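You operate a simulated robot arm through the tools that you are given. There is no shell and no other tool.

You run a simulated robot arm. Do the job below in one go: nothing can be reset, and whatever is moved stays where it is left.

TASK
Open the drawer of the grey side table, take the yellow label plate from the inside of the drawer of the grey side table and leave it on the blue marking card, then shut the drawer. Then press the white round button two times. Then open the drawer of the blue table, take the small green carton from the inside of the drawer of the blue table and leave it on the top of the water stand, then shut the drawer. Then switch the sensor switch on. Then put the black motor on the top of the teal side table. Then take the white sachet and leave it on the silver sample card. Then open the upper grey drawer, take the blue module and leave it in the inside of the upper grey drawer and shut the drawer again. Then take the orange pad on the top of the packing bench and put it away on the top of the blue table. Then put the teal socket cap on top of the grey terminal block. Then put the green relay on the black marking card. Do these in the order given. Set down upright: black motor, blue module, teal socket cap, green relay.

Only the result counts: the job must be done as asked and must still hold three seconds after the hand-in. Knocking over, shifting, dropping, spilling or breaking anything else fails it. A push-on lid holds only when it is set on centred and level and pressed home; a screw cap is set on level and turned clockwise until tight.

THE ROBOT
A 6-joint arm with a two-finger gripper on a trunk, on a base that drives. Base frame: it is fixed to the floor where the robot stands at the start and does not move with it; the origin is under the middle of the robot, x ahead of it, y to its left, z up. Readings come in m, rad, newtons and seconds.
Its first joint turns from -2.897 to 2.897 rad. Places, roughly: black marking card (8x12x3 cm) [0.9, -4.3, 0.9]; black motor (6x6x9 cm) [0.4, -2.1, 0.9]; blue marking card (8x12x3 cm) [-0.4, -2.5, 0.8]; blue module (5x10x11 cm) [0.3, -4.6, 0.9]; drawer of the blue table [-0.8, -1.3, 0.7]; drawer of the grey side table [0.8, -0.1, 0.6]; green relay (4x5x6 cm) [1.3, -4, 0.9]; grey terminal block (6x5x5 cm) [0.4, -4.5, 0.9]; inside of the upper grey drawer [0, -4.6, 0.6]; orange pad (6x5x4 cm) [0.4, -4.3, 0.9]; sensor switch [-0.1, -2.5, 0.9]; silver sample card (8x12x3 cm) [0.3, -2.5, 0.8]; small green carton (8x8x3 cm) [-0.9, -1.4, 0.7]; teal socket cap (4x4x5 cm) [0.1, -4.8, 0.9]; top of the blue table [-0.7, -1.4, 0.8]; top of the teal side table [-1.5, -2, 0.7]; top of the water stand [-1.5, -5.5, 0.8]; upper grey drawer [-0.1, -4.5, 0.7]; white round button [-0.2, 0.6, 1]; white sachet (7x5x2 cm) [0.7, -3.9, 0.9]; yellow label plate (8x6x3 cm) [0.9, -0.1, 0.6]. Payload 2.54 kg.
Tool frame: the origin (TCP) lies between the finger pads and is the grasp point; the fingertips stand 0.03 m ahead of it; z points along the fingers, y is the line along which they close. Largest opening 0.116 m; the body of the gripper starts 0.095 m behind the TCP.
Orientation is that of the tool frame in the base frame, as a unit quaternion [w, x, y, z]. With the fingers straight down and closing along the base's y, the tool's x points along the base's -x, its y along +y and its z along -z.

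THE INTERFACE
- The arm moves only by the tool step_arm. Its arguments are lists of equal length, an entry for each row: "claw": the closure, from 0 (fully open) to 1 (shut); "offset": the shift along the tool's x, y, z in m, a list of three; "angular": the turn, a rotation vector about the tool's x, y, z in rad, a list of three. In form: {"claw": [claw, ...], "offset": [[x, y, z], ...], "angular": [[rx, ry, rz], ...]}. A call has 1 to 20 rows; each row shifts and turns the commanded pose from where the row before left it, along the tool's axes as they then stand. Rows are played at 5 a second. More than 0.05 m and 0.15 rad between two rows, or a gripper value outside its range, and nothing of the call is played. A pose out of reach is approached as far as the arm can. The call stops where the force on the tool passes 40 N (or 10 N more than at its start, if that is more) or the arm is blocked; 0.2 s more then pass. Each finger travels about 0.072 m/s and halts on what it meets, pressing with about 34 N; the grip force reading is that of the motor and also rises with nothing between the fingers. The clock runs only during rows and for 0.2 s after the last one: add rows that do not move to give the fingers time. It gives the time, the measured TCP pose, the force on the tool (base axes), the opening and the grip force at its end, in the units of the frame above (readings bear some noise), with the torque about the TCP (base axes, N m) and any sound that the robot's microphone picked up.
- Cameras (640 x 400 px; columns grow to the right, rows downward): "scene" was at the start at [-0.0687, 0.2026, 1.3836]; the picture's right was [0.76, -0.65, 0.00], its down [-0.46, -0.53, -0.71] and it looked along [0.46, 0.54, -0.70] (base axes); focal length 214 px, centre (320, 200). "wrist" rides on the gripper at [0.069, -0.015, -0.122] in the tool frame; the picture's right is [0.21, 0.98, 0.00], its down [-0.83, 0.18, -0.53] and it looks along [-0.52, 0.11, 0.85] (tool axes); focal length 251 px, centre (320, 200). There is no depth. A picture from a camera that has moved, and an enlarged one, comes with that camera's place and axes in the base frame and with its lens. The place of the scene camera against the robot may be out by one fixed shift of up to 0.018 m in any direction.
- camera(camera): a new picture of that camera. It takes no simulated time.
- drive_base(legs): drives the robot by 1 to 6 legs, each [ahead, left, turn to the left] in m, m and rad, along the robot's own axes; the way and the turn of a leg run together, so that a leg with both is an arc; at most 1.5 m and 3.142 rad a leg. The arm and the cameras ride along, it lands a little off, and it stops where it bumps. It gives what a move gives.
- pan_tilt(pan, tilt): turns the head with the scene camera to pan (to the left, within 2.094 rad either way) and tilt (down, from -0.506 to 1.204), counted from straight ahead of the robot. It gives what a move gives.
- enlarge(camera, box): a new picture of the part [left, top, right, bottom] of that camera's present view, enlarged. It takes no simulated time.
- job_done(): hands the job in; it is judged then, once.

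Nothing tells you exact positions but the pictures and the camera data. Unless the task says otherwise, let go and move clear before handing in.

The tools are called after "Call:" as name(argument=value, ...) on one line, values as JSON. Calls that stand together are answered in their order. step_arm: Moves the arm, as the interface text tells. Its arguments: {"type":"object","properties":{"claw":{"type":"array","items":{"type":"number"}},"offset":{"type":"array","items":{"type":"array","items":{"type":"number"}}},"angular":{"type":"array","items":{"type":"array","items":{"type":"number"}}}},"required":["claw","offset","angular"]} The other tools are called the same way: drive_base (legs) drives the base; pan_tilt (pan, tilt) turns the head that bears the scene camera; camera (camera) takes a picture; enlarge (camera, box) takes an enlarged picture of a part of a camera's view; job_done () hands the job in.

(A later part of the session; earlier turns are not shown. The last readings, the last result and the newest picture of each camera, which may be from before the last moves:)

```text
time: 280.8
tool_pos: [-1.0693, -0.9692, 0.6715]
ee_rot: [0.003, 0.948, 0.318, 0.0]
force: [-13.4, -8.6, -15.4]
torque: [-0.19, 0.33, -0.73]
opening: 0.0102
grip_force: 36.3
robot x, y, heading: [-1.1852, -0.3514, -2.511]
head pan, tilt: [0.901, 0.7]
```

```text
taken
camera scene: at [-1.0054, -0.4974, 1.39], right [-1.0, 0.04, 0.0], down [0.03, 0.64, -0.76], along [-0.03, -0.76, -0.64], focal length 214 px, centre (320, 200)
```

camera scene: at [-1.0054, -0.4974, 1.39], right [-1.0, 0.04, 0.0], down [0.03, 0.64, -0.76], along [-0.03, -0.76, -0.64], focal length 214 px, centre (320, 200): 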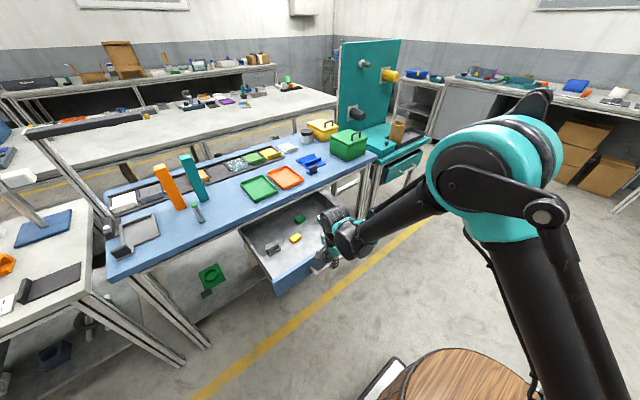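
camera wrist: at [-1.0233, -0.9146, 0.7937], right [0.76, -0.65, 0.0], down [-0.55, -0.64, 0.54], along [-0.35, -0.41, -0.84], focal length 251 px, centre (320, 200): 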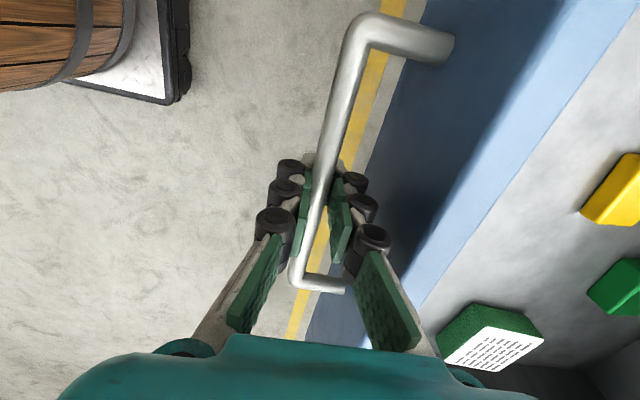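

The drawer is open and holds several small items. Letting go, rising and looking inside.

Call:
step_arm(claw=[0.74, 0.74, 0.74, 0.74, 0.74, 0.74, 0.5, 0.3], offset=[[0, 0, 0], [0, 0, 0], [0, 0, -0.04], [0, 0, -0.05], [0, 0, -0.05], [0, 0.04, -0.02], [0, 0.04, 0], [0, 0.03, 0]], angular=[[0, 0, 0], [0, 0, 0], [0, 0, 0], [0, 0, 0], [0, 0, 0], [0, 0, 0], [0, 0, 0], [0, 0, 0]])

Call:
camera(camera="wrist")

Call:
enlarge(camera="scene", box=[220, 190, 360, 300])

```text
time: 282.6
tool_pos: [-0.9994, -1.0591, 0.8348]
ee_rot: [0.002, 0.948, 0.318, 0.002]
force: [-0.5, -0.4, 0.6]
torque: [0.03, -0.01, 0.03]
opening: 0.0813
grip_force: 0.1
robot x, y, heading: [-1.1855, -0.3532, -2.51]
head pan, tilt: [0.901, 0.7]
```

```text
taken
camera wrist: at [-0.9551, -1.0048, 0.9558], right [0.76, -0.65, 0.0], down [-0.55, -0.64, 0.53], along [-0.34, -0.41, -0.85], focal length 251 px, centre (320, 200)
```

wrist: 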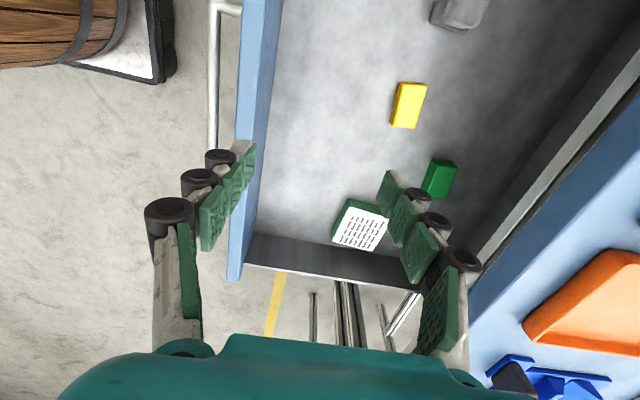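

```text
3.64 times, centred on (290, 245) of scene
camera zoom: at [-1.005, -0.4964, 1.3901], right [-1.0, 0.04, 0.0], down [0.03, 0.64, -0.76], along [-0.03, -0.76, -0.64], focal length 780 px, centre (429, 36)
```

zoom: 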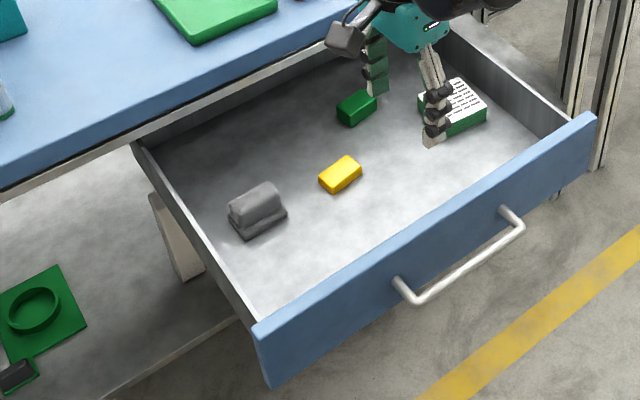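

The labelled green carton lies at about (-1.06, -1.22) near the drawer's far end. Moving above it for a clear view.

Call:
step_arm(claw=[0.1, 0.1, 0.1, 0.1, 0.1], offset=[[-0.036, 0.024, 0], [-0.036, 0.024, 0], [-0.036, 0.024, 0], [-0.036, 0.024, 0], [0, 0, 0]], angular=[[0, 0, 0], [0, 0, 0], [0, 0, 0], [0, 0, 0], [0, 0, 0]])

Call:
camera(camera="wrist")

```text
time: 283.8
tool_pos: [-1.0592, -1.2215, 0.8366]
ee_rot: [0.001, 0.948, 0.318, 0.001]
force: [0.7, -0.7, -0.1]
torque: [0.01, 0.02, -0.03]
opening: 0.1044
grip_force: 0.1
robot x, y, heading: [-1.188, -0.3519, -2.511]
head pan, tilt: [0.901, 0.7]
```

```text
taken
camera wrist: at [-1.0132, -1.1674, 0.9571], right [0.76, -0.65, 0.0], down [-0.55, -0.64, 0.53], along [-0.34, -0.41, -0.85], focal length 251 px, centre (320, 200)
```

wrist: 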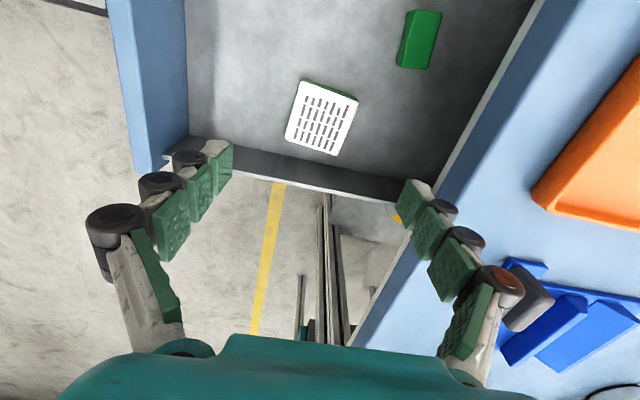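

The carton is centred near (-1.061, -1.228), turned ~4°. Descending to grip it across.

Call:
step_arm(claw=[0.05, 0.05, 0.05, 0.05, 0.05, 0.05, 0.3, 0.6, 1, 1, 1], offset=[[-0.0055, 0.004, 0.03], [0, 0, 0.04], [0, 0, 0.04], [0, 0, 0.04], [0, 0, 0.016], [0, 0, 0], [0, 0, 0], [0, 0, 0], [0, 0, 0], [0, 0, 0], [0, 0, 0]], angular=[[0, 0, 0.075], [0, 0, 0], [0, 0, 0], [0, 0, 0], [0, 0, 0], [0, 0, 0], [0, 0, 0], [0, 0, 0], [0, 0, 0], [0, 0, 0], [0, 0, 0]])

Call:
camera(camera="wrist")

```text
time: 286.2
tool_pos: [-1.0567, -1.2289, 0.6709]
ee_rot: [0.0, 0.959, 0.283, 0.001]
force: [-0.7, 0.0, 2.1]
torque: [-0.03, -0.02, -0.04]
opening: 0.0696
grip_force: 33.9
robot x, y, heading: [-1.1856, -0.3502, -2.509]
head pan, tilt: [0.901, 0.7]
```

```text
taken
camera wrist: at [-1.0071, -1.1775, 0.7921], right [0.71, -0.7, 0.0], down [-0.6, -0.6, 0.53], along [-0.37, -0.38, -0.85], focal length 251 px, centre (320, 200)
```

wrist: 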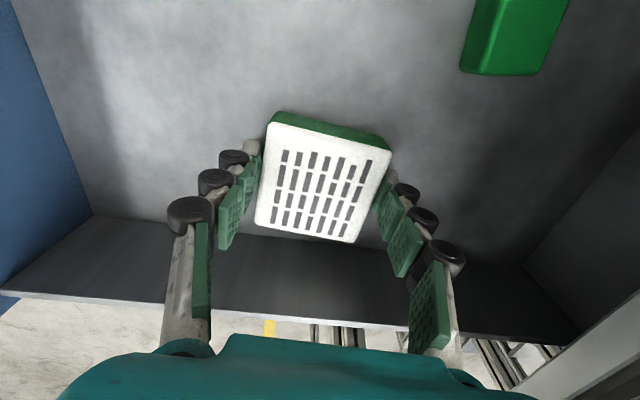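

Gripped (7 cm). Lifting straight up.

Call:
step_arm(claw=[1, 1, 1, 1, 1, 1, 1, 1], offset=[[0, 0, -0.01], [0, 0, -0.02], [0, 0, -0.03], [0, 0, -0.04], [0, 0, -0.05], [0, 0, -0.05], [0, 0, -0.05], [0, 0, 0]], angular=[[0, 0, 0], [0, 0, 0], [0, 0, 0], [0, 0, 0], [0, 0, 0], [0, 0, 0], [0, 0, 0], [0, 0, 0]])

Call:
camera(camera="wrist")

Call:
enlarge(camera="scene", box=[240, 130, 400, 270])

```text
time: 288.0
tool_pos: [-1.0658, -1.2254, 0.9182]
ee_rot: [0.002, 0.959, 0.282, 0.001]
force: [0.0, 0.4, -1.2]
torque: [0.0, -0.01, -0.01]
opening: 0.0693
grip_force: 34.3
robot x, y, heading: [-1.1838, -0.3484, -2.514]
head pan, tilt: [0.901, 0.7]
```

```text
taken
camera wrist: at [-1.0161, -1.1759, 1.0391], right [0.71, -0.7, 0.0], down [-0.6, -0.6, 0.53], along [-0.37, -0.38, -0.85], focal length 251 px, centre (320, 200)
```

wrist: 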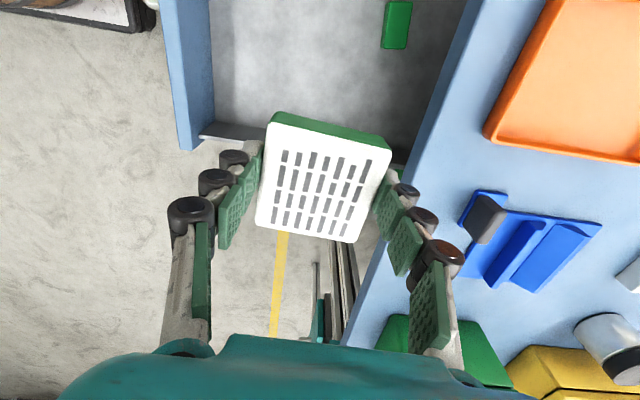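

```text
2.86 times, centred on (320, 200) of scene
camera zoom: at [-1.0049, -0.4966, 1.39], right [-1.0, 0.04, 0.0], down [0.02, 0.64, -0.76], along [-0.03, -0.76, -0.64], focal length 613 px, centre (320, 200)
```

zoom: 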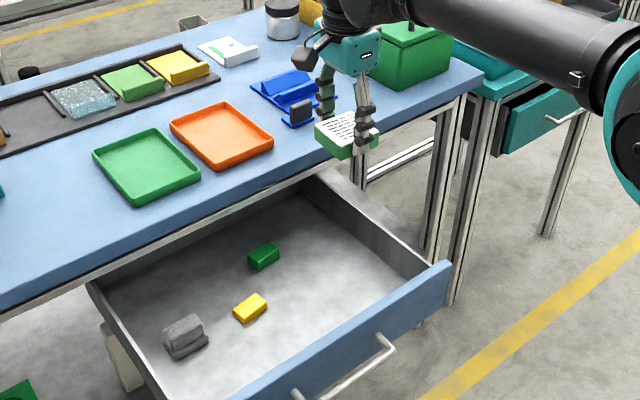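

The carton is held. Tucking the arm in front, then driving toward the water stand near (-1.5, -5.5).

Call:
step_arm(claw=[1, 1, 1, 1, 1, 1, 1, 1, 1, 1, 1, 1, 1, 1, 1, 1], offset=[[0, 0, -0.02], [-0.0177, -0.041, -0.011], [-0.0177, -0.041, -0.011], [-0.0177, -0.041, -0.011], [-0.0177, -0.041, -0.011], [-0.0177, -0.041, -0.011], [-0.0177, -0.041, -0.011], [-0.0177, -0.041, -0.011], [-0.0177, -0.041, -0.011], [-0.0177, -0.041, -0.011], [-0.0177, -0.041, -0.011], [-0.0177, -0.041, -0.011], [-0.0177, -0.041, -0.011], [-0.0177, -0.041, -0.011], [-0.0177, -0.041, -0.011], [-0.0177, -0.041, -0.011]], angular=[[0, 0, 0], [0, 0, 0], [0, 0, 0], [0, 0, 0], [0, 0, 0], [0, 0, 0], [0, 0, 0], [0, 0, 0], [0, 0, 0], [0, 0, 0], [0, 0, 0], [0, 0, 0], [0, 0, 0], [0, 0, 0], [0, 0, 0], [0, 0, 0]])

Call:
drive_base(legs=[[0, 0.08, 0.012], [1.2, 0.08, 0], [1.15, 0.08, 0]])

Call:
camera(camera="scene")

```text
time: 291.4
tool_pos: [-1.6157, -0.8536, 1.0984]
ee_rot: [0.001, 0.96, 0.281, 0.001]
force: [0.1, -0.6, -0.4]
torque: [0.03, 0.03, 0.03]
opening: 0.0687
grip_force: 33.5
robot x, y, heading: [-1.188, -0.3489, -2.509]
head pan, tilt: [0.901, 0.7]
```

```text
time: 303.6
tool_pos: [-3.3455, -2.4218, 1.1003]
ee_rot: [0.001, 0.96, 0.28, 0.001]
force: [-0.2, -0.8, -1.4]
torque: [-0.03, -0.01, -0.03]
opening: 0.0689
grip_force: 34.0
robot x, y, heading: [-2.917, -1.92, -2.513]
head pan, tilt: [0.901, 0.7]
```

```text
taken
camera scene: at [-2.7346, -2.0662, 1.3901], right [-1.0, 0.04, 0.0], down [0.03, 0.64, -0.76], along [-0.03, -0.76, -0.64], focal length 214 px, centre (320, 200)
```

scene: 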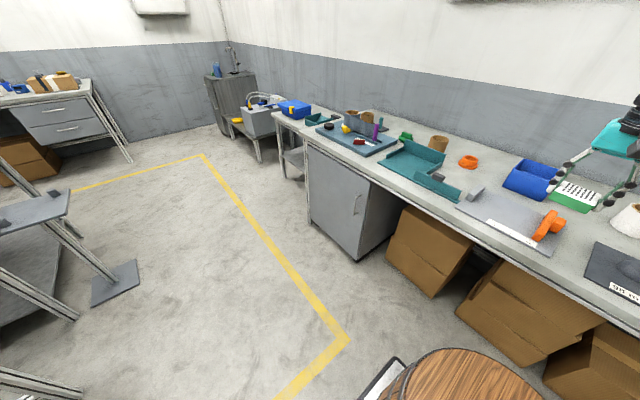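

I'll turn left and drive down toward the dark cabinet with the tap (the water stand).

Call:
drive_base(legs=[[0, 0, 1.583], [1.4, 0, 0], [1.2, 0, 0]])

Call:
pan_tilt(pan=-0.5, tilt=0.6)

Call:
camera(camera="scene")

Call:
pan_tilt(pan=-1.3, tilt=0.6)

Call:
camera(camera="scene")

```text
time: 320.1
tool_pos: [-0.8559, -4.4745, 1.0992]
ee_rot: [0.001, 0.473, 0.881, 0.001]
force: [-0.2, 0.4, -1.3]
torque: [-0.03, -0.01, 0.02]
opening: 0.0687
grip_force: 34.4
robot x, y, heading: [-1.3636, -4.0488, -0.925]
head pan, tilt: [0.901, 0.7]
```

```text
time: 321.6
tool_pos: [-0.8557, -4.4741, 1.0981]
ee_rot: [0.0, 0.474, 0.881, 0.002]
force: [0.2, -0.4, -1.0]
torque: [0.0, 0.01, 0.01]
opening: 0.069
grip_force: 33.8
robot x, y, heading: [-1.3644, -4.0513, -0.922]
head pan, tilt: [-0.499, 0.6]
```

```text
taken
camera scene: at [-1.3035, -3.9605, 1.3987], right [-0.99, -0.14, 0.0], down [-0.08, 0.56, -0.83], along [0.12, -0.82, -0.56], focal length 214 px, centre (320, 200)
```

scene: 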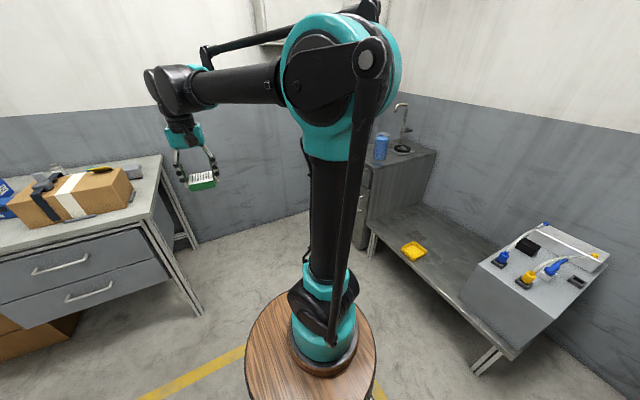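

```text
time: 322.8
tool_pos: [-0.8553, -4.4733, 1.0988]
ee_rot: [-0.001, 0.473, 0.881, 0.001]
force: [-0.4, 0.6, 0.1]
torque: [0.0, -0.02, 0.01]
opening: 0.0691
grip_force: 34.1
robot x, y, heading: [-1.3624, -4.0433, -0.925]
head pan, tilt: [-1.3, 0.6]
```

```text
taken
camera scene: at [-1.3702, -3.9431, 1.3987], right [-0.79, 0.61, 0.0], down [0.34, 0.45, -0.83], along [-0.5, -0.65, -0.56], focal length 214 px, centre (320, 200)
```

scene: 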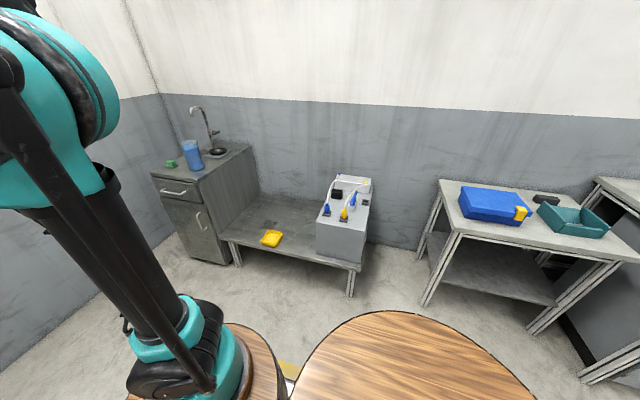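

Call:
enlarge(camera="scene", box=[130, 90, 290, 210])

```text
3.33 times, centred on (210, 150) of scene
camera zoom: at [-1.3702, -3.9431, 1.3987], right [-0.79, 0.61, 0.0], down [0.34, 0.45, -0.83], along [-0.5, -0.65, -0.56], focal length 715 px, centre (687, 367)
```

zoom: 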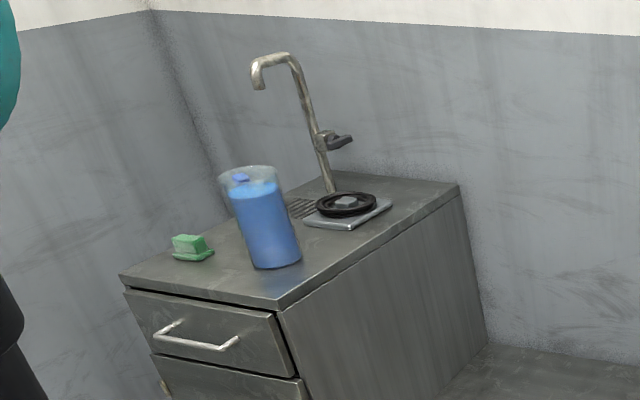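

The water stand's top has a jug, a green block, tap and pad on it. I'll come closer and inspect from above with the wrist camera.

Call:
drive_base(legs=[[0.5, -0.22, 0]])

Call:
pan_tilt(pan=-1.2, tilt=0.7)

Call:
camera(camera="scene")

```text
time: 326.0
tool_pos: [-0.7175, -5.0189, 1.099]
ee_rot: [0.0, 0.473, 0.881, 0.002]
force: [-0.1, -0.6, 0.0]
torque: [0.02, 0.01, -0.02]
opening: 0.0689
grip_force: 33.8
robot x, y, heading: [-1.2264, -4.5992, -0.925]
head pan, tilt: [-1.3, 0.6]
```

```text
time: 326.7
tool_pos: [-0.7174, -5.0187, 1.0983]
ee_rot: [0.0, 0.473, 0.881, 0.002]
force: [0.4, -0.7, -0.8]
torque: [-0.03, 0.02, -0.01]
opening: 0.0692
grip_force: 33.5
robot x, y, heading: [-1.225, -4.5962, -0.925]
head pan, tilt: [-1.201, 0.7]
```

```text
taken
camera scene: at [-1.2243, -4.4918, 1.3901], right [-0.85, 0.53, 0.0], down [0.34, 0.55, -0.77], along [-0.4, -0.65, -0.64], focal length 214 px, centre (320, 200)
```

scene: 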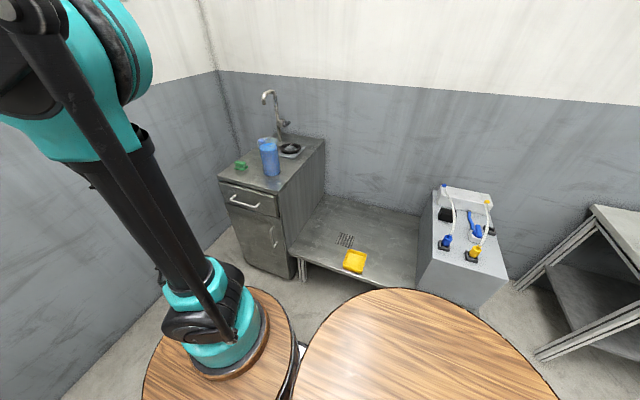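

Call:
enlarge(camera="scene", box=[205, 80, 345, 200])

```text
3.33 times, centred on (275, 140) of scene
camera zoom: at [-1.2243, -4.4918, 1.3901], right [-0.85, 0.53, 0.0], down [0.34, 0.55, -0.77], along [-0.4, -0.65, -0.64], focal length 715 px, centre (470, 400)
```

zoom: 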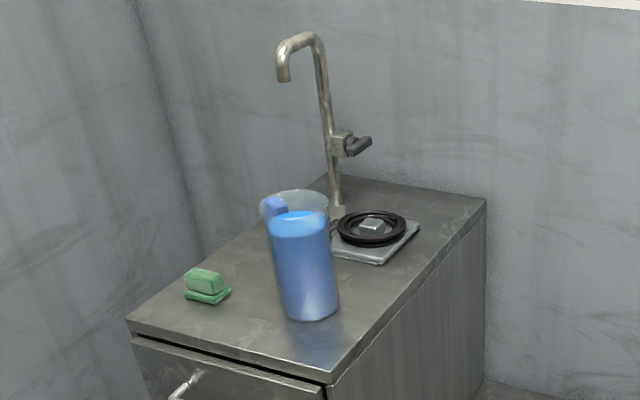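

The stand's top is at z≈0.776; there's free room at its front edge between the green block and the jug, around (-1.383, -5.469). I'll turn the tool and bring the carton above that spot.

Call:
step_arm(claw=[1, 1, 1, 1, 1, 1, 1, 1, 1, 1, 1], offset=[[0, 0, 0], [0, 0, 0], [0, 0, 0], [0, 0, 0], [0, 0, 0], [0, 0, 0], [0, 0, 0], [0, 0, 0], [0, 0, 0], [0, 0, 0], [0, 0, 0]], angular=[[0, 0, 0.1375], [0, 0, 0.1375], [0, 0, 0.1375], [0, 0, 0.1375], [0, 0, 0.1375], [0, 0, 0.1375], [0, 0, 0.1375], [0, 0, 0.1375], [0, 0, 0.1375], [0, 0, 0.1375], [0, 0, 0.1375]])

Call:
step_arm(claw=[1, 1, 1, 1, 1, 1, 1, 1, 1, 1, 1, 1, 1, 1, 1, 1, 1, 1], offset=[[-0.0472, -0.0023, 0], [-0.0472, -0.0023, 0], [-0.0472, -0.0023, 0], [-0.0472, -0.0023, 0], [-0.0472, -0.0023, 0], [-0.0472, -0.0023, 0], [-0.0472, -0.0023, 0], [-0.0472, -0.0023, 0], [-0.0472, -0.0023, 0], [-0.0472, -0.0023, 0], [-0.0472, -0.0023, 0], [-0.0472, -0.0023, 0], [-0.0472, -0.0023, 0], [-0.0472, -0.0023, 0], [-0.0472, -0.0023, 0], [-0.0472, -0.0023, 0], [-0.0472, -0.0023, 0], [0, 0, 0]], angular=[[0, 0, 0], [0, 0, 0], [0, 0, 0], [0, 0, 0], [0, 0, 0], [0, 0, 0], [0, 0, 0], [0, 0, 0], [0, 0, 0], [0, 0, 0], [0, 0, 0], [0, 0, 0], [0, 0, 0], [0, 0, 0], [0, 0, 0], [0, 0, 0], [0, 0, 0], [0, 0, 0]])

Call:
camera(camera="wrist")

Call:
camera(camera="scene")

```text
time: 329.1
tool_pos: [-0.7169, -5.0192, 1.0999]
ee_rot: [-0.002, 0.949, 0.315, 0.002]
force: [0.1, 0.8, -0.9]
torque: [0.02, 0.01, 0.0]
opening: 0.0689
grip_force: 34.2
robot x, y, heading: [-1.2265, -4.5964, -0.929]
head pan, tilt: [-1.201, 0.7]
```

```text
time: 332.9
tool_pos: [-1.3826, -5.4698, 1.0956]
ee_rot: [-0.001, 0.948, 0.317, 0.002]
force: [-0.3, 0.2, -0.9]
torque: [-0.03, -0.02, -0.02]
opening: 0.0687
grip_force: 34.2
robot x, y, heading: [-1.2248, -4.5935, -0.928]
head pan, tilt: [-1.201, 0.7]
```

```text
taken
camera wrist: at [-1.337, -5.4171, 1.2177], right [0.76, -0.65, 0.0], down [-0.55, -0.64, 0.53], along [-0.35, -0.4, -0.85], focal length 251 px, centre (320, 200)
```

wrist: 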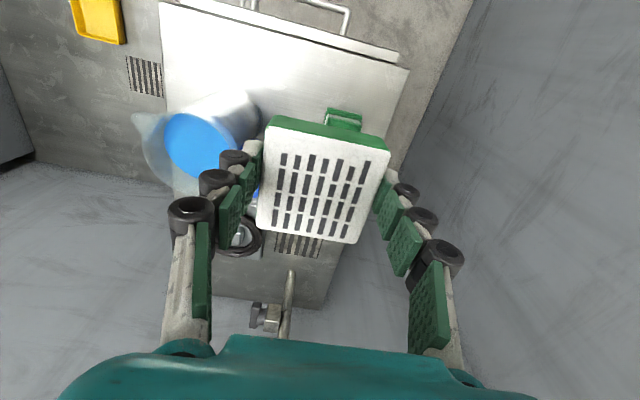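

```text
taken
camera scene: at [-1.2244, -4.4918, 1.3901], right [-0.85, 0.53, 0.0], down [0.34, 0.55, -0.76], along [-0.4, -0.65, -0.64], focal length 214 px, centre (320, 200)
```

scene: 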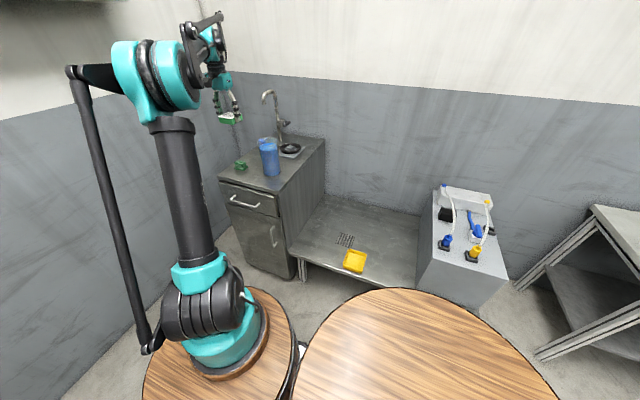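

There's more free room behind the green block, left of the jug. I'll bring the base 18 cm nearer and place the carton there.

Call:
drive_base(legs=[[0.18, 0, 0]])

Call:
camera(camera="wrist")

```text
time: 334.4
tool_pos: [-1.2644, -5.6157, 1.0966]
ee_rot: [-0.002, 0.947, 0.321, 0.002]
force: [-0.2, 0.0, -1.6]
torque: [0.03, 0.01, -0.06]
opening: 0.0691
grip_force: 33.8
robot x, y, heading: [-1.1177, -4.739, -0.918]
head pan, tilt: [-1.201, 0.7]
```

```text
taken
camera wrist: at [-1.2197, -5.5616, 1.2176], right [0.76, -0.65, 0.0], down [-0.55, -0.65, 0.53], along [-0.34, -0.41, -0.85], focal length 251 px, centre (320, 200)
```

wrist: 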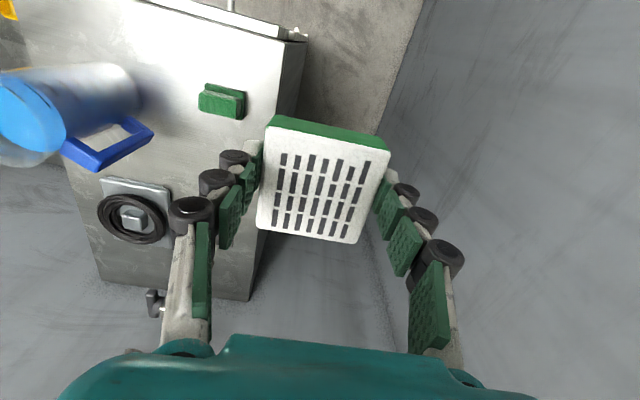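

I now see the whole top: the free area is around (-1.507, -5.608). Moving the carton there at a height clear of the jug and block.

Call:
step_arm(claw=[1, 1, 1, 1, 1, 1, 1, 1, 1], offset=[[-0.02, 0, 0.038], [-0.02, 0, 0.038], [-0.02, 0, 0.038], [-0.02, 0, 0.038], [-0.027, -0.0384, 0], [-0.027, -0.0384, 0], [-0.027, -0.0384, 0], [-0.027, -0.0384, 0], [0, 0, 0]], angular=[[0, 0, 0], [0, 0, 0], [0, 0, 0], [0, 0, 0], [0, 0, 0], [0, 0, 0], [0, 0, 0], [0, 0, 0], [0, 0, 0]])

Call:
camera(camera="wrist")

Call:
enlarge(camera="scene", box=[205, 60, 405, 210])

```text
time: 336.4
tool_pos: [-1.5037, -5.6067, 0.9435]
ee_rot: [-0.002, 0.947, 0.321, 0.002]
force: [0.0, -0.3, -0.7]
torque: [0.01, 0.0, 0.0]
opening: 0.0689
grip_force: 33.4
robot x, y, heading: [-1.1152, -4.7381, -0.921]
head pan, tilt: [-1.201, 0.7]
```

```text
taken
camera wrist: at [-1.4582, -5.5534, 1.0651], right [0.76, -0.65, 0.0], down [-0.55, -0.65, 0.53], along [-0.34, -0.41, -0.85], focal length 251 px, centre (320, 200)
```

wrist: 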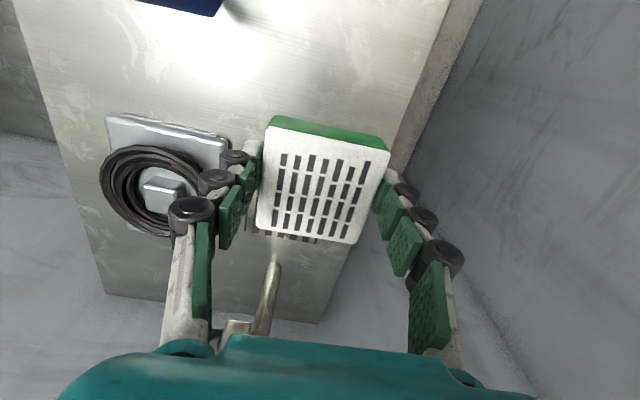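

```text
2.67 times, centred on (305, 135) of scene
camera zoom: at [-1.1164, -4.6355, 1.3901], right [-0.85, 0.52, 0.0], down [0.33, 0.55, -0.76], along [-0.4, -0.65, -0.64], focal length 572 px, centre (360, 373)
```

zoom: 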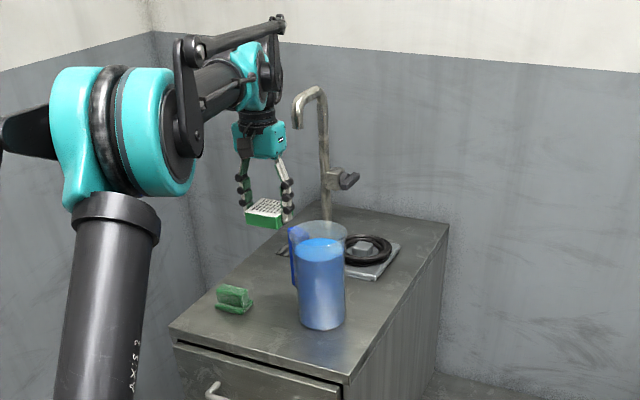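

The spot is clear. Lowering the carton.

Call:
step_arm(claw=[1, 1, 1, 1], offset=[[0, 0, 0.04], [0, 0, 0.04], [0, 0, 0.025], [0, 0, 0]], angular=[[0, 0, 0], [0, 0, 0], [0, 0, 0], [0, 0, 0]])

Call:
camera(camera="wrist")

Call:
enlarge(camera="scene", box=[225, 80, 345, 180])

```text
time: 337.4
tool_pos: [-1.5048, -5.6078, 0.8394]
ee_rot: [-0.001, 0.947, 0.321, 0.001]
force: [0.2, 0.4, -1.5]
torque: [0.0, 0.0, -0.02]
opening: 0.0691
grip_force: 34.7
robot x, y, heading: [-1.1186, -4.7379, -0.916]
head pan, tilt: [-1.201, 0.7]
```

```text
taken
camera wrist: at [-1.4589, -5.5548, 0.9602], right [0.76, -0.65, 0.0], down [-0.55, -0.65, 0.53], along [-0.34, -0.41, -0.85], focal length 251 px, centre (320, 200)
```

wrist: 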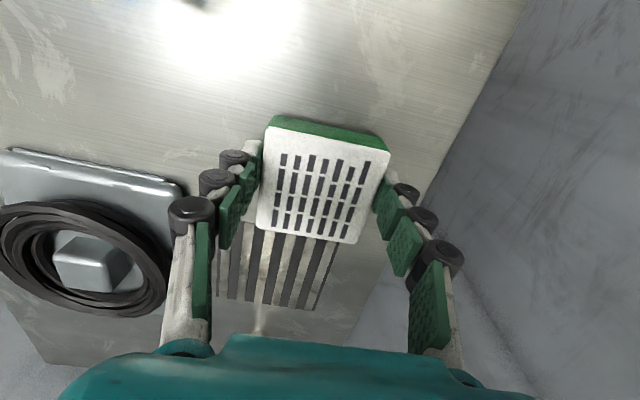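

```text
4.00 times, centred on (285, 130) of scene
camera zoom: at [-1.1165, -4.6355, 1.3901], right [-0.85, 0.52, 0.0], down [0.33, 0.55, -0.76], along [-0.4, -0.65, -0.64], focal length 858 px, centre (460, 480)
```

zoom: 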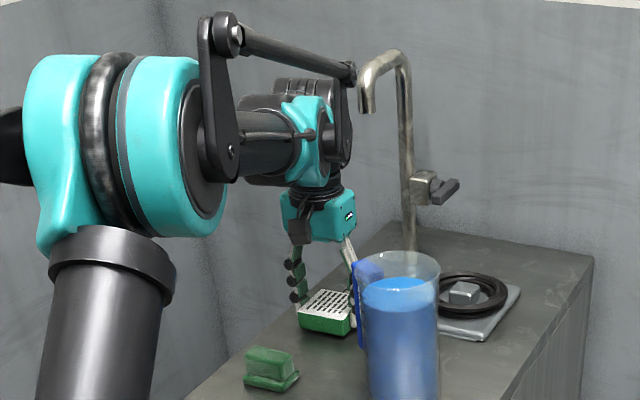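

Call:
step_arm(claw=[1, 1, 1, 1, 1], offset=[[0, 0, 0.008], [0, 0, 0.006], [0, 0, 0.004], [0, 0, 0.003], [0, 0, 0]], angular=[[0, 0, 0], [0, 0, 0], [0, 0, 0], [0, 0, 0], [0, 0, 0]])

```text
time: 338.1
tool_pos: [-1.5047, -5.6083, 0.8267]
ee_rot: [0.0, 0.947, 0.321, 0.001]
force: [2.2, 3.6, 18.5]
torque: [0.03, -0.15, 0.06]
opening: 0.0688
grip_force: 33.9
robot x, y, heading: [-1.1141, -4.7391, -0.916]
head pan, tilt: [-1.201, 0.7]
stopped in row 3: the force on the tool passed its limit at 50 N (the readings are from after the stop); the commanded pose is now the measured one
```

Contact with the stand's top. Releasing and rising straight up.

Call:
step_arm(claw=[0.35, 0.3, 0.3, 0.3, 0.3, 0.3, 0.3], offset=[[0, 0, 0], [0, 0, 0], [0, 0, -0.02], [0, 0, -0.04], [0, 0, -0.05], [0, 0, -0.04], [0, 0, 0]], angular=[[0, 0, 0], [0, 0, 0], [0, 0, 0], [0, 0, 0], [0, 0, 0], [0, 0, 0], [0, 0, 0]])

Call:
camera(camera="wrist")

Call:
enlarge(camera="scene", box=[225, 80, 345, 180])

```text
time: 339.7
tool_pos: [-1.5055, -5.6094, 0.9735]
ee_rot: [-0.001, 0.947, 0.322, 0.002]
force: [-0.3, -0.3, -0.4]
torque: [0.01, 0.0, 0.0]
opening: 0.0813
grip_force: 0.1
robot x, y, heading: [-1.1141, -4.7408, -0.919]
head pan, tilt: [-1.201, 0.7]
```

```text
taken
camera wrist: at [-1.46, -5.5556, 1.094], right [0.76, -0.64, 0.0], down [-0.55, -0.65, 0.53], along [-0.34, -0.41, -0.85], focal length 251 px, centre (320, 200)
```

wrist: 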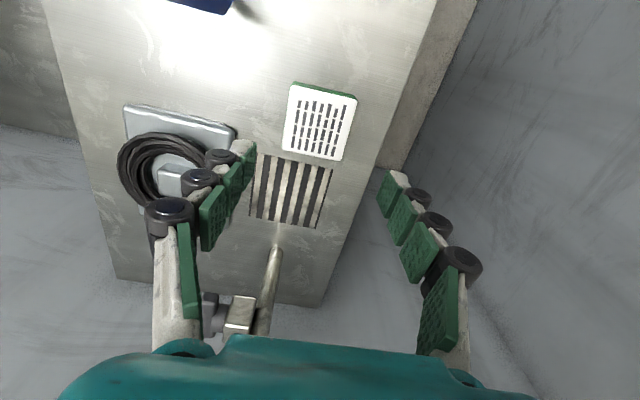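

```text
4.00 times, centred on (285, 130) of scene
camera zoom: at [-1.1165, -4.6355, 1.3901], right [-0.85, 0.52, 0.0], down [0.33, 0.55, -0.76], along [-0.4, -0.65, -0.64], focal length 858 px, centre (460, 480)
```

zoom: 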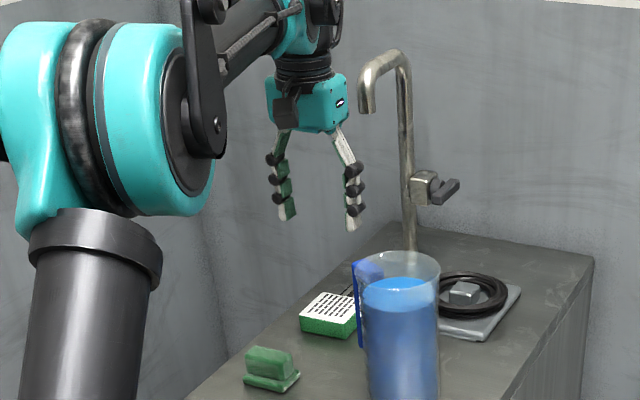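

The carton rests on the stand. Tucking the arm and driving back to shut the blue drawer.

Call:
step_arm(claw=[1, 1, 1, 1, 1, 1, 1, 1, 1, 1, 1, 1, 1, 1, 1, 1], offset=[[0.0462, 0.0094, -0.008], [0.0462, 0.0094, -0.008], [0.0462, 0.0094, -0.008], [0.0462, 0.0094, -0.008], [0.0462, 0.0094, -0.008], [0.0462, 0.0094, -0.008], [0.0462, 0.0094, -0.008], [0.0462, 0.0094, -0.008], [0.0462, 0.0094, -0.008], [0.0462, 0.0094, -0.008], [0.0462, 0.0094, -0.008], [0.0462, 0.0094, -0.008], [0.0462, 0.0094, -0.008], [0.0462, 0.0094, -0.008], [0.0462, 0.0094, -0.008], [0.0462, 0.0094, -0.008]], angular=[[0, 0, 0], [0, 0, 0], [0, 0, 0], [0, 0, 0], [0, 0, 0], [0, 0, 0], [0, 0, 0], [0, 0, 0], [0, 0, 0], [0, 0, 0], [0, 0, 0], [0, 0, 0], [0, 0, 0], [0, 0, 0], [0, 0, 0], [0, 0, 0]])

Call:
enlarge(camera="scene", box=[205, 80, 345, 200])

Call:
drive_base(legs=[[-0.3, 0.2, 0], [-1.4, 0, 0], [-1.4, 0, 0]])

Call:
pan_tilt(pan=1.57, tilt=0.6)

Call:
camera(camera="scene")

```text
time: 343.1
tool_pos: [-0.8268, -5.2773, 1.1065]
ee_rot: [-0.001, 0.947, 0.32, 0.002]
force: [0.7, -0.4, -0.5]
torque: [-0.01, -0.02, 0.02]
opening: 0.0
grip_force: 28.5
robot x, y, heading: [-1.1186, -4.7429, -0.916]
head pan, tilt: [-1.201, 0.7]
```

```text
3.33 times, centred on (275, 140) of scene
camera zoom: at [-1.1164, -4.6355, 1.3901], right [-0.85, 0.52, 0.0], down [0.33, 0.55, -0.76], along [-0.4, -0.65, -0.64], focal length 715 px, centre (470, 400)
```

zoom: 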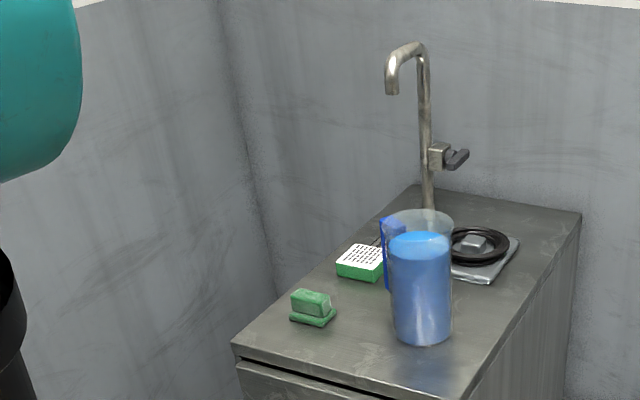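

```text
time: 358.3
tool_pos: [-2.5127, -2.7597, 1.1061]
ee_rot: [0.0, 0.944, 0.331, 0.002]
force: [-0.8, 0.1, 0.3]
torque: [-0.01, 0.0, -0.01]
opening: 0.0
grip_force: 28.2
robot x, y, heading: [-2.8177, -2.2292, -0.896]
head pan, tilt: [-1.201, 0.7]
```

```text
time: 360.7
tool_pos: [-2.5132, -2.7612, 1.1071]
ee_rot: [-0.001, 0.944, 0.331, 0.001]
force: [-0.5, -0.1, 0.2]
torque: [0.05, -0.02, -0.01]
opening: 0.0
grip_force: 28.9
robot x, y, heading: [-2.8146, -2.2303, -0.897]
head pan, tilt: [1.571, 0.6]
```

```text
taken
camera scene: at [-2.7054, -1.9949, 1.3987], right [0.62, -0.78, 0.0], down [-0.44, -0.35, -0.83], along [0.64, 0.52, -0.56], focal length 214 px, centre (320, 200)
```

scene: 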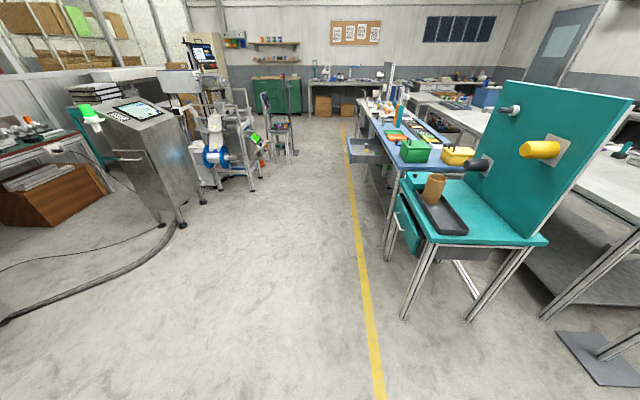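

Turning to face along the aisle and driving to the blue table.

Call:
drive_base(legs=[[0, 0, 1.54], [1.0, 0.27, 0], [0.98, 0.27, 0]])

Call:
pan_tilt(pan=-0.9, tilt=0.8)

Call:
camera(camera="scene")

```text
time: 374.7
tool_pos: [-1.1001, -0.241, 1.1066]
ee_rot: [-0.002, 0.417, 0.909, 0.0]
force: [0.4, -0.4, 0.2]
torque: [-0.02, 0.0, 0.0]
opening: 0.0
grip_force: 28.8
robot x, y, heading: [-1.6213, -0.5638, 0.716]
head pan, tilt: [1.571, 0.6]
```

```text
time: 376.9
tool_pos: [-1.0988, -0.2407, 1.1067]
ee_rot: [-0.002, 0.416, 0.909, 0.001]
force: [0.5, 0.1, -1.1]
torque: [0.03, 0.0, 0.02]
opening: 0.0
grip_force: 28.7
robot x, y, heading: [-1.6193, -0.561, 0.708]
head pan, tilt: [-0.901, 0.799]
```

```text
taken
camera scene: at [-1.7309, -0.5505, 1.3818], right [-0.19, -0.98, 0.0], down [-0.7, 0.13, -0.7], along [0.68, -0.13, -0.72], focal length 214 px, centre (320, 200)
```

scene: 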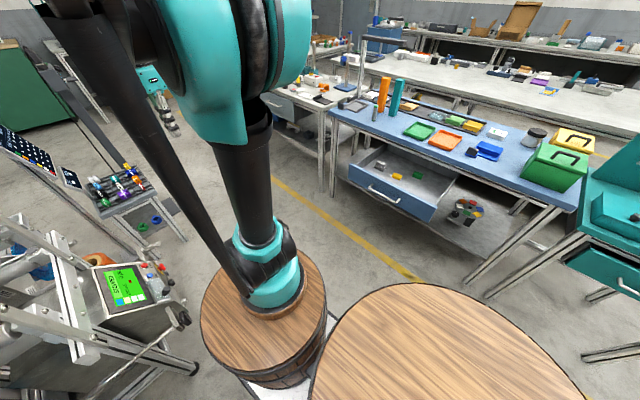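

Call:
drive_base(legs=[[0, 0, -0.065], [0.0, -0.1, 0]])

```text
time: 378.5
tool_pos: [-1.0177, -0.357, 1.1054]
ee_rot: [-0.001, 0.447, 0.895, 0.001]
force: [-0.6, 0.1, -0.2]
torque: [0.04, -0.05, -0.04]
opening: 0.0001
grip_force: 28.9
robot x, y, heading: [-1.5599, -0.6433, 0.64]
head pan, tilt: [-0.901, 0.799]
```

Moving the shut fingers down in front of the handle.

Call:
step_arm(claw=[1, 1, 1, 1, 1, 1, 1, 1, 1, 1, 1, 1, 1], offset=[[-0.0318, -0.0314, 0], [-0.0318, -0.0314, 0], [-0.0318, -0.0314, 0], [-0.0318, -0.0314, 0], [-0.0318, -0.0314, 0], [-0.0318, -0.0314, 0], [-0.0318, -0.0314, 0], [-0.0318, -0.0314, 0], [-0.0318, -0.0314, 0], [-0.0318, -0.0314, 0], [-0.0318, -0.0314, 0], [-0.0318, -0.0314, 0], [-0.0318, -0.0314, 0]], angular=[[0, 0, 0], [0, 0, 0], [0, 0, 0], [0, 0, 0], [0, 0, 0], [0, 0, 0], [0, 0, 0], [0, 0, 0], [0, 0, 0], [0, 0, 0], [0, 0, 0], [0, 0, 0], [0, 0, 0]])

Call:
step_arm(claw=[1, 1, 1, 1, 1, 1], offset=[[0, 0, 0.048], [0, 0, 0.048], [0, 0, 0.048], [0, 0, 0.048], [0, 0, 0.048], [0, 0, 0.04]], angular=[[0, 0, 0], [0, 0, 0], [0, 0, 0], [0, 0, 0], [0, 0, 0], [0, 0, 0]])

Call:
camera(camera="wrist")

```text
time: 381.3
tool_pos: [-1.0951, -0.9336, 1.1064]
ee_rot: [-0.001, 0.447, 0.894, 0.0]
force: [-0.9, -0.1, 0.1]
torque: [-0.05, 0.01, 0.01]
opening: 0.0
grip_force: 28.6
robot x, y, heading: [-1.5607, -0.6426, 0.647]
head pan, tilt: [-0.901, 0.799]
```

```text
time: 382.7
tool_pos: [-1.0959, -0.9293, 0.825]
ee_rot: [-0.002, 0.447, 0.895, 0.001]
force: [-0.1, 0.0, -1.3]
torque: [0.03, 0.0, 0.01]
opening: 0.0001
grip_force: 28.3
robot x, y, heading: [-1.5567, -0.6409, 0.645]
head pan, tilt: [-0.901, 0.799]
```

```text
taken
camera wrist: at [-1.1493, -0.8837, 0.9469], right [0.65, 0.76, 0.0], down [0.64, -0.55, 0.53], along [0.4, -0.35, -0.85], focal length 251 px, centre (320, 200)
```

wrist: 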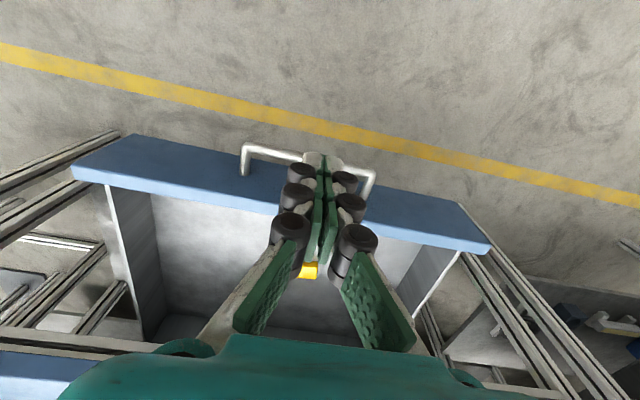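

Handle confirmed at (-1.069, -0.968). Lowering and pushing the drawer shut.

Call:
step_arm(claw=[1, 1, 1, 1, 1, 1, 1, 1, 1, 1, 1, 1, 1, 1, 1, 1, 1], offset=[[0, 0, 0.05], [0, 0, 0.05], [0, 0, 0.053], [0, 0, 0], [-0.02, 0, 0], [-0.02, 0, 0], [-0.025, 0, 0], [-0.025, 0, 0], [-0.025, 0, 0], [-0.025, 0, 0], [-0.025, 0, 0], [-0.025, 0, 0], [-0.025, 0, 0], [-0.02, 0, 0], [-0.015, 0, 0], [-0.01, 0, 0], [-0.01, 0, 0]], angular=[[0, 0, 0], [0, 0, 0], [0, 0, 0], [0, 0, 0], [0, 0, 0], [0, 0, 0], [0, 0, 0], [0, 0, 0], [0, 0, 0], [0, 0, 0], [0, 0, 0], [0, 0, 0], [0, 0, 0], [0, 0, 0], [0, 0, 0], [0, 0, 0], [0, 0, 0]])

Call:
camera(camera="wrist")

```text
refused: row 3 steps farther than a row can; nothing moved
```

```text
taken
camera wrist: at [-1.1493, -0.8837, 0.9469], right [0.65, 0.76, 0.0], down [0.64, -0.55, 0.53], along [0.4, -0.35, -0.85], focal length 251 px, centre (320, 200)
```

wrist: 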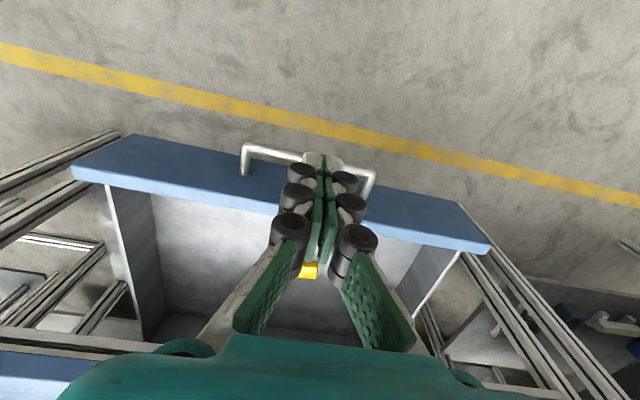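

One row was too long, so it was refused; repeating with shorter steps.

Call:
step_arm(claw=[1, 1, 1, 1, 1, 1, 1, 1, 1, 1, 1, 1, 1, 1, 1, 1, 1, 1], offset=[[0, 0, 0.04], [0, 0, 0.04], [0, 0, 0.04], [0, 0, 0.033], [0, 0, 0], [-0.02, 0, 0], [-0.02, 0, 0], [-0.025, 0, 0], [-0.025, 0, 0], [-0.025, 0, 0], [-0.025, 0, 0], [-0.025, 0, 0], [-0.025, 0, 0], [-0.025, 0, 0], [-0.02, 0, 0], [-0.015, 0, 0], [-0.01, 0, 0], [-0.01, 0, 0]], angular=[[0, 0, 0], [0, 0, 0], [0, 0, 0], [0, 0, 0], [0, 0, 0], [0, 0, 0], [0, 0, 0], [0, 0, 0], [0, 0, 0], [0, 0, 0], [0, 0, 0], [0, 0, 0], [0, 0, 0], [0, 0, 0], [0, 0, 0], [0, 0, 0], [0, 0, 0], [0, 0, 0]])

Call:
camera(camera="wrist")

```text
time: 386.5
tool_pos: [-0.9343, -1.1496, 0.6727]
ee_rot: [-0.001, 0.448, 0.894, 0.0]
force: [0.7, -0.3, -0.6]
torque: [0.01, 0.01, 0.03]
opening: 0.0001
grip_force: 28.6
robot x, y, heading: [-1.5568, -0.6469, 0.644]
head pan, tilt: [-0.901, 0.799]
```

```text
taken
camera wrist: at [-0.9881, -1.1038, 0.7932], right [0.65, 0.76, 0.0], down [0.64, -0.55, 0.53], along [0.4, -0.35, -0.85], focal length 251 px, centre (320, 200)
```

wrist: 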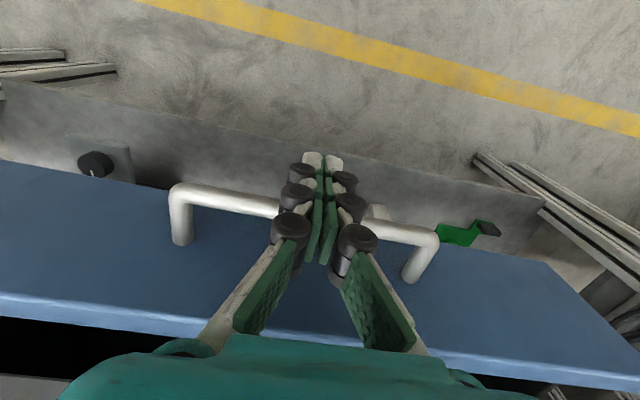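

Almost shut; pushing the last bit until it stops.

Call:
step_arm(claw=[1, 1, 1, 1, 1, 1], offset=[[-0.01, 0, 0], [-0.01, 0, 0], [-0.01, 0, 0], [-0.01, 0, 0], [-0.01, 0, 0], [-0.01, 0, 0]], angular=[[0, 0, 0], [0, 0, 0], [0, 0, 0], [0, 0, 0], [0, 0, 0], [0, 0, 0]])

Call:
camera(camera="wrist")

```text
time: 387.3
tool_pos: [-0.9196, -1.1673, 0.6708]
ee_rot: [-0.008, 0.447, 0.895, 0.003]
force: [-3.9, 5.8, 0.5]
torque: [-0.06, 0.03, -0.02]
opening: 0.0
grip_force: 28.5
robot x, y, heading: [-1.5584, -0.6376, 0.648]
head pan, tilt: [-0.901, 0.799]
stopped in row 4: the force on the tool passed its limit at 56 N (the readings are from after the stop); the commanded pose is now the measured one
```

```text
taken
camera wrist: at [-0.9737, -1.1227, 0.7932], right [0.65, 0.76, 0.0], down [0.65, -0.56, 0.52], along [0.4, -0.34, -0.85], focal length 251 px, centre (320, 200)
```

wrist: 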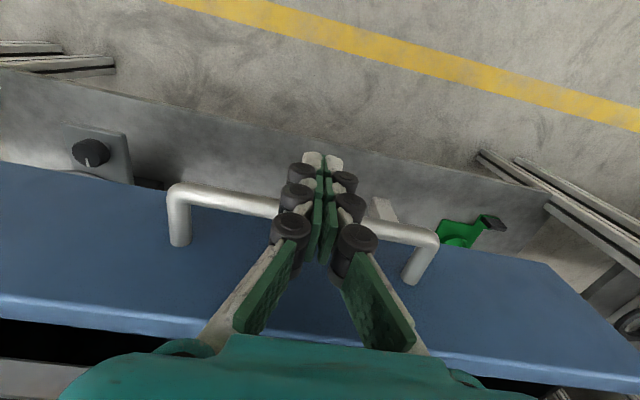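

Drawer hit its stop at the original shut position. Retreating and driving round to the second bench's aisle.

Call:
step_arm(claw=[1, 1, 1, 1, 1, 1, 1, 1, 1, 1, 1, 1, 1, 1, 1, 1, 1], offset=[[0.04, 0, 0], [0.04, 0, 0], [0.04, 0, 0], [0.0343, 0.0254, -0.025], [0.0343, 0.0254, -0.025], [0.0343, 0.0254, -0.025], [0.0343, 0.0254, -0.025], [0.0343, 0.0254, -0.025], [0.0343, 0.0254, -0.025], [0.0343, 0.0254, -0.025], [0.0343, 0.0254, -0.025], [0.0343, 0.0254, -0.025], [0.0343, 0.0254, -0.025], [0.0343, 0.0254, -0.025], [0.0343, 0.0254, -0.025], [0.0343, 0.0254, -0.025], [0.0343, 0.0254, -0.025]], angular=[[0.0, 0.0, 0], [0, 0, 0], [0, 0, 0], [0, 0, 0], [0, 0, 0], [0, 0, 0], [0, 0, 0], [0, 0, 0], [0, 0, 0], [0, 0, 0], [0, 0, 0], [0, 0, 0], [0, 0, 0], [0, 0, 0], [0, 0, 0], [0, 0, 0], [0, 0, 0]])

Call:
enlarge(camera="scene", box=[260, 80, 580, 280])

Call:
drive_base(legs=[[0, -0.2, 0], [-1.4, 0, 0], [-0.5, 0, 0]])

```text
time: 390.9
tool_pos: [-0.9915, -0.4787, 1.0289]
ee_rot: [-0.005, 0.447, 0.894, 0.002]
force: [0.1, -0.1, 0.0]
torque: [0.02, 0.0, 0.01]
opening: 0.0003
grip_force: 28.4
robot x, y, heading: [-1.5598, -0.6446, 0.644]
head pan, tilt: [-0.901, 0.799]
```

```text
2.00 times, centred on (420, 180) of scene
camera zoom: at [-1.6687, -0.6239, 1.3818], right [-0.25, -0.97, 0.0], down [-0.69, 0.18, -0.7], along [0.67, -0.18, -0.72], focal length 429 px, centre (120, 240)
```

zoom: 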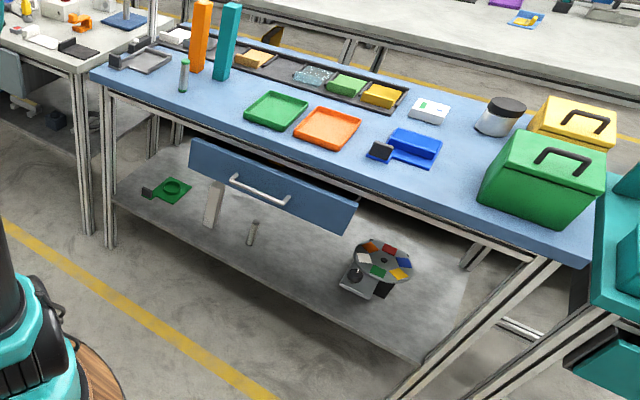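

```text
time: 401.6
tool_pos: [-2.4046, -1.7595, 1.0292]
ee_rot: [-0.006, 0.464, 0.886, 0.003]
force: [0.0, -0.3, 0.5]
torque: [0.02, -0.01, -0.02]
opening: 0.0
grip_force: 28.3
robot x, y, heading: [-2.9738, -1.903, 0.606]
head pan, tilt: [-0.901, 0.799]
```

Call:
drive_base(legs=[[0, 0, 0.037], [0, -1.46, 0], [0, -1.46, 0]])

Call:
camera(camera="scene")

```text
time: 416.0
tool_pos: [-0.7078, -4.0864, 1.0295]
ee_rot: [-0.006, 0.447, 0.895, 0.003]
force: [0.6, -0.2, 0.6]
torque: [-0.01, 0.02, -0.01]
opening: 0.0
grip_force: 28.2
robot x, y, heading: [-1.2714, -4.2455, 0.642]
head pan, tilt: [-0.901, 0.799]
```

```text
taken
camera scene: at [-1.3846, -4.2308, 1.3818], right [-0.26, -0.97, 0.0], down [-0.69, 0.18, -0.7], along [0.67, -0.18, -0.72], focal length 214 px, centre (320, 200)
```

scene: 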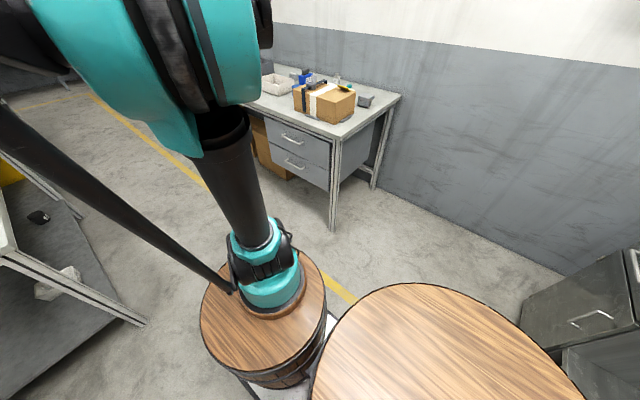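

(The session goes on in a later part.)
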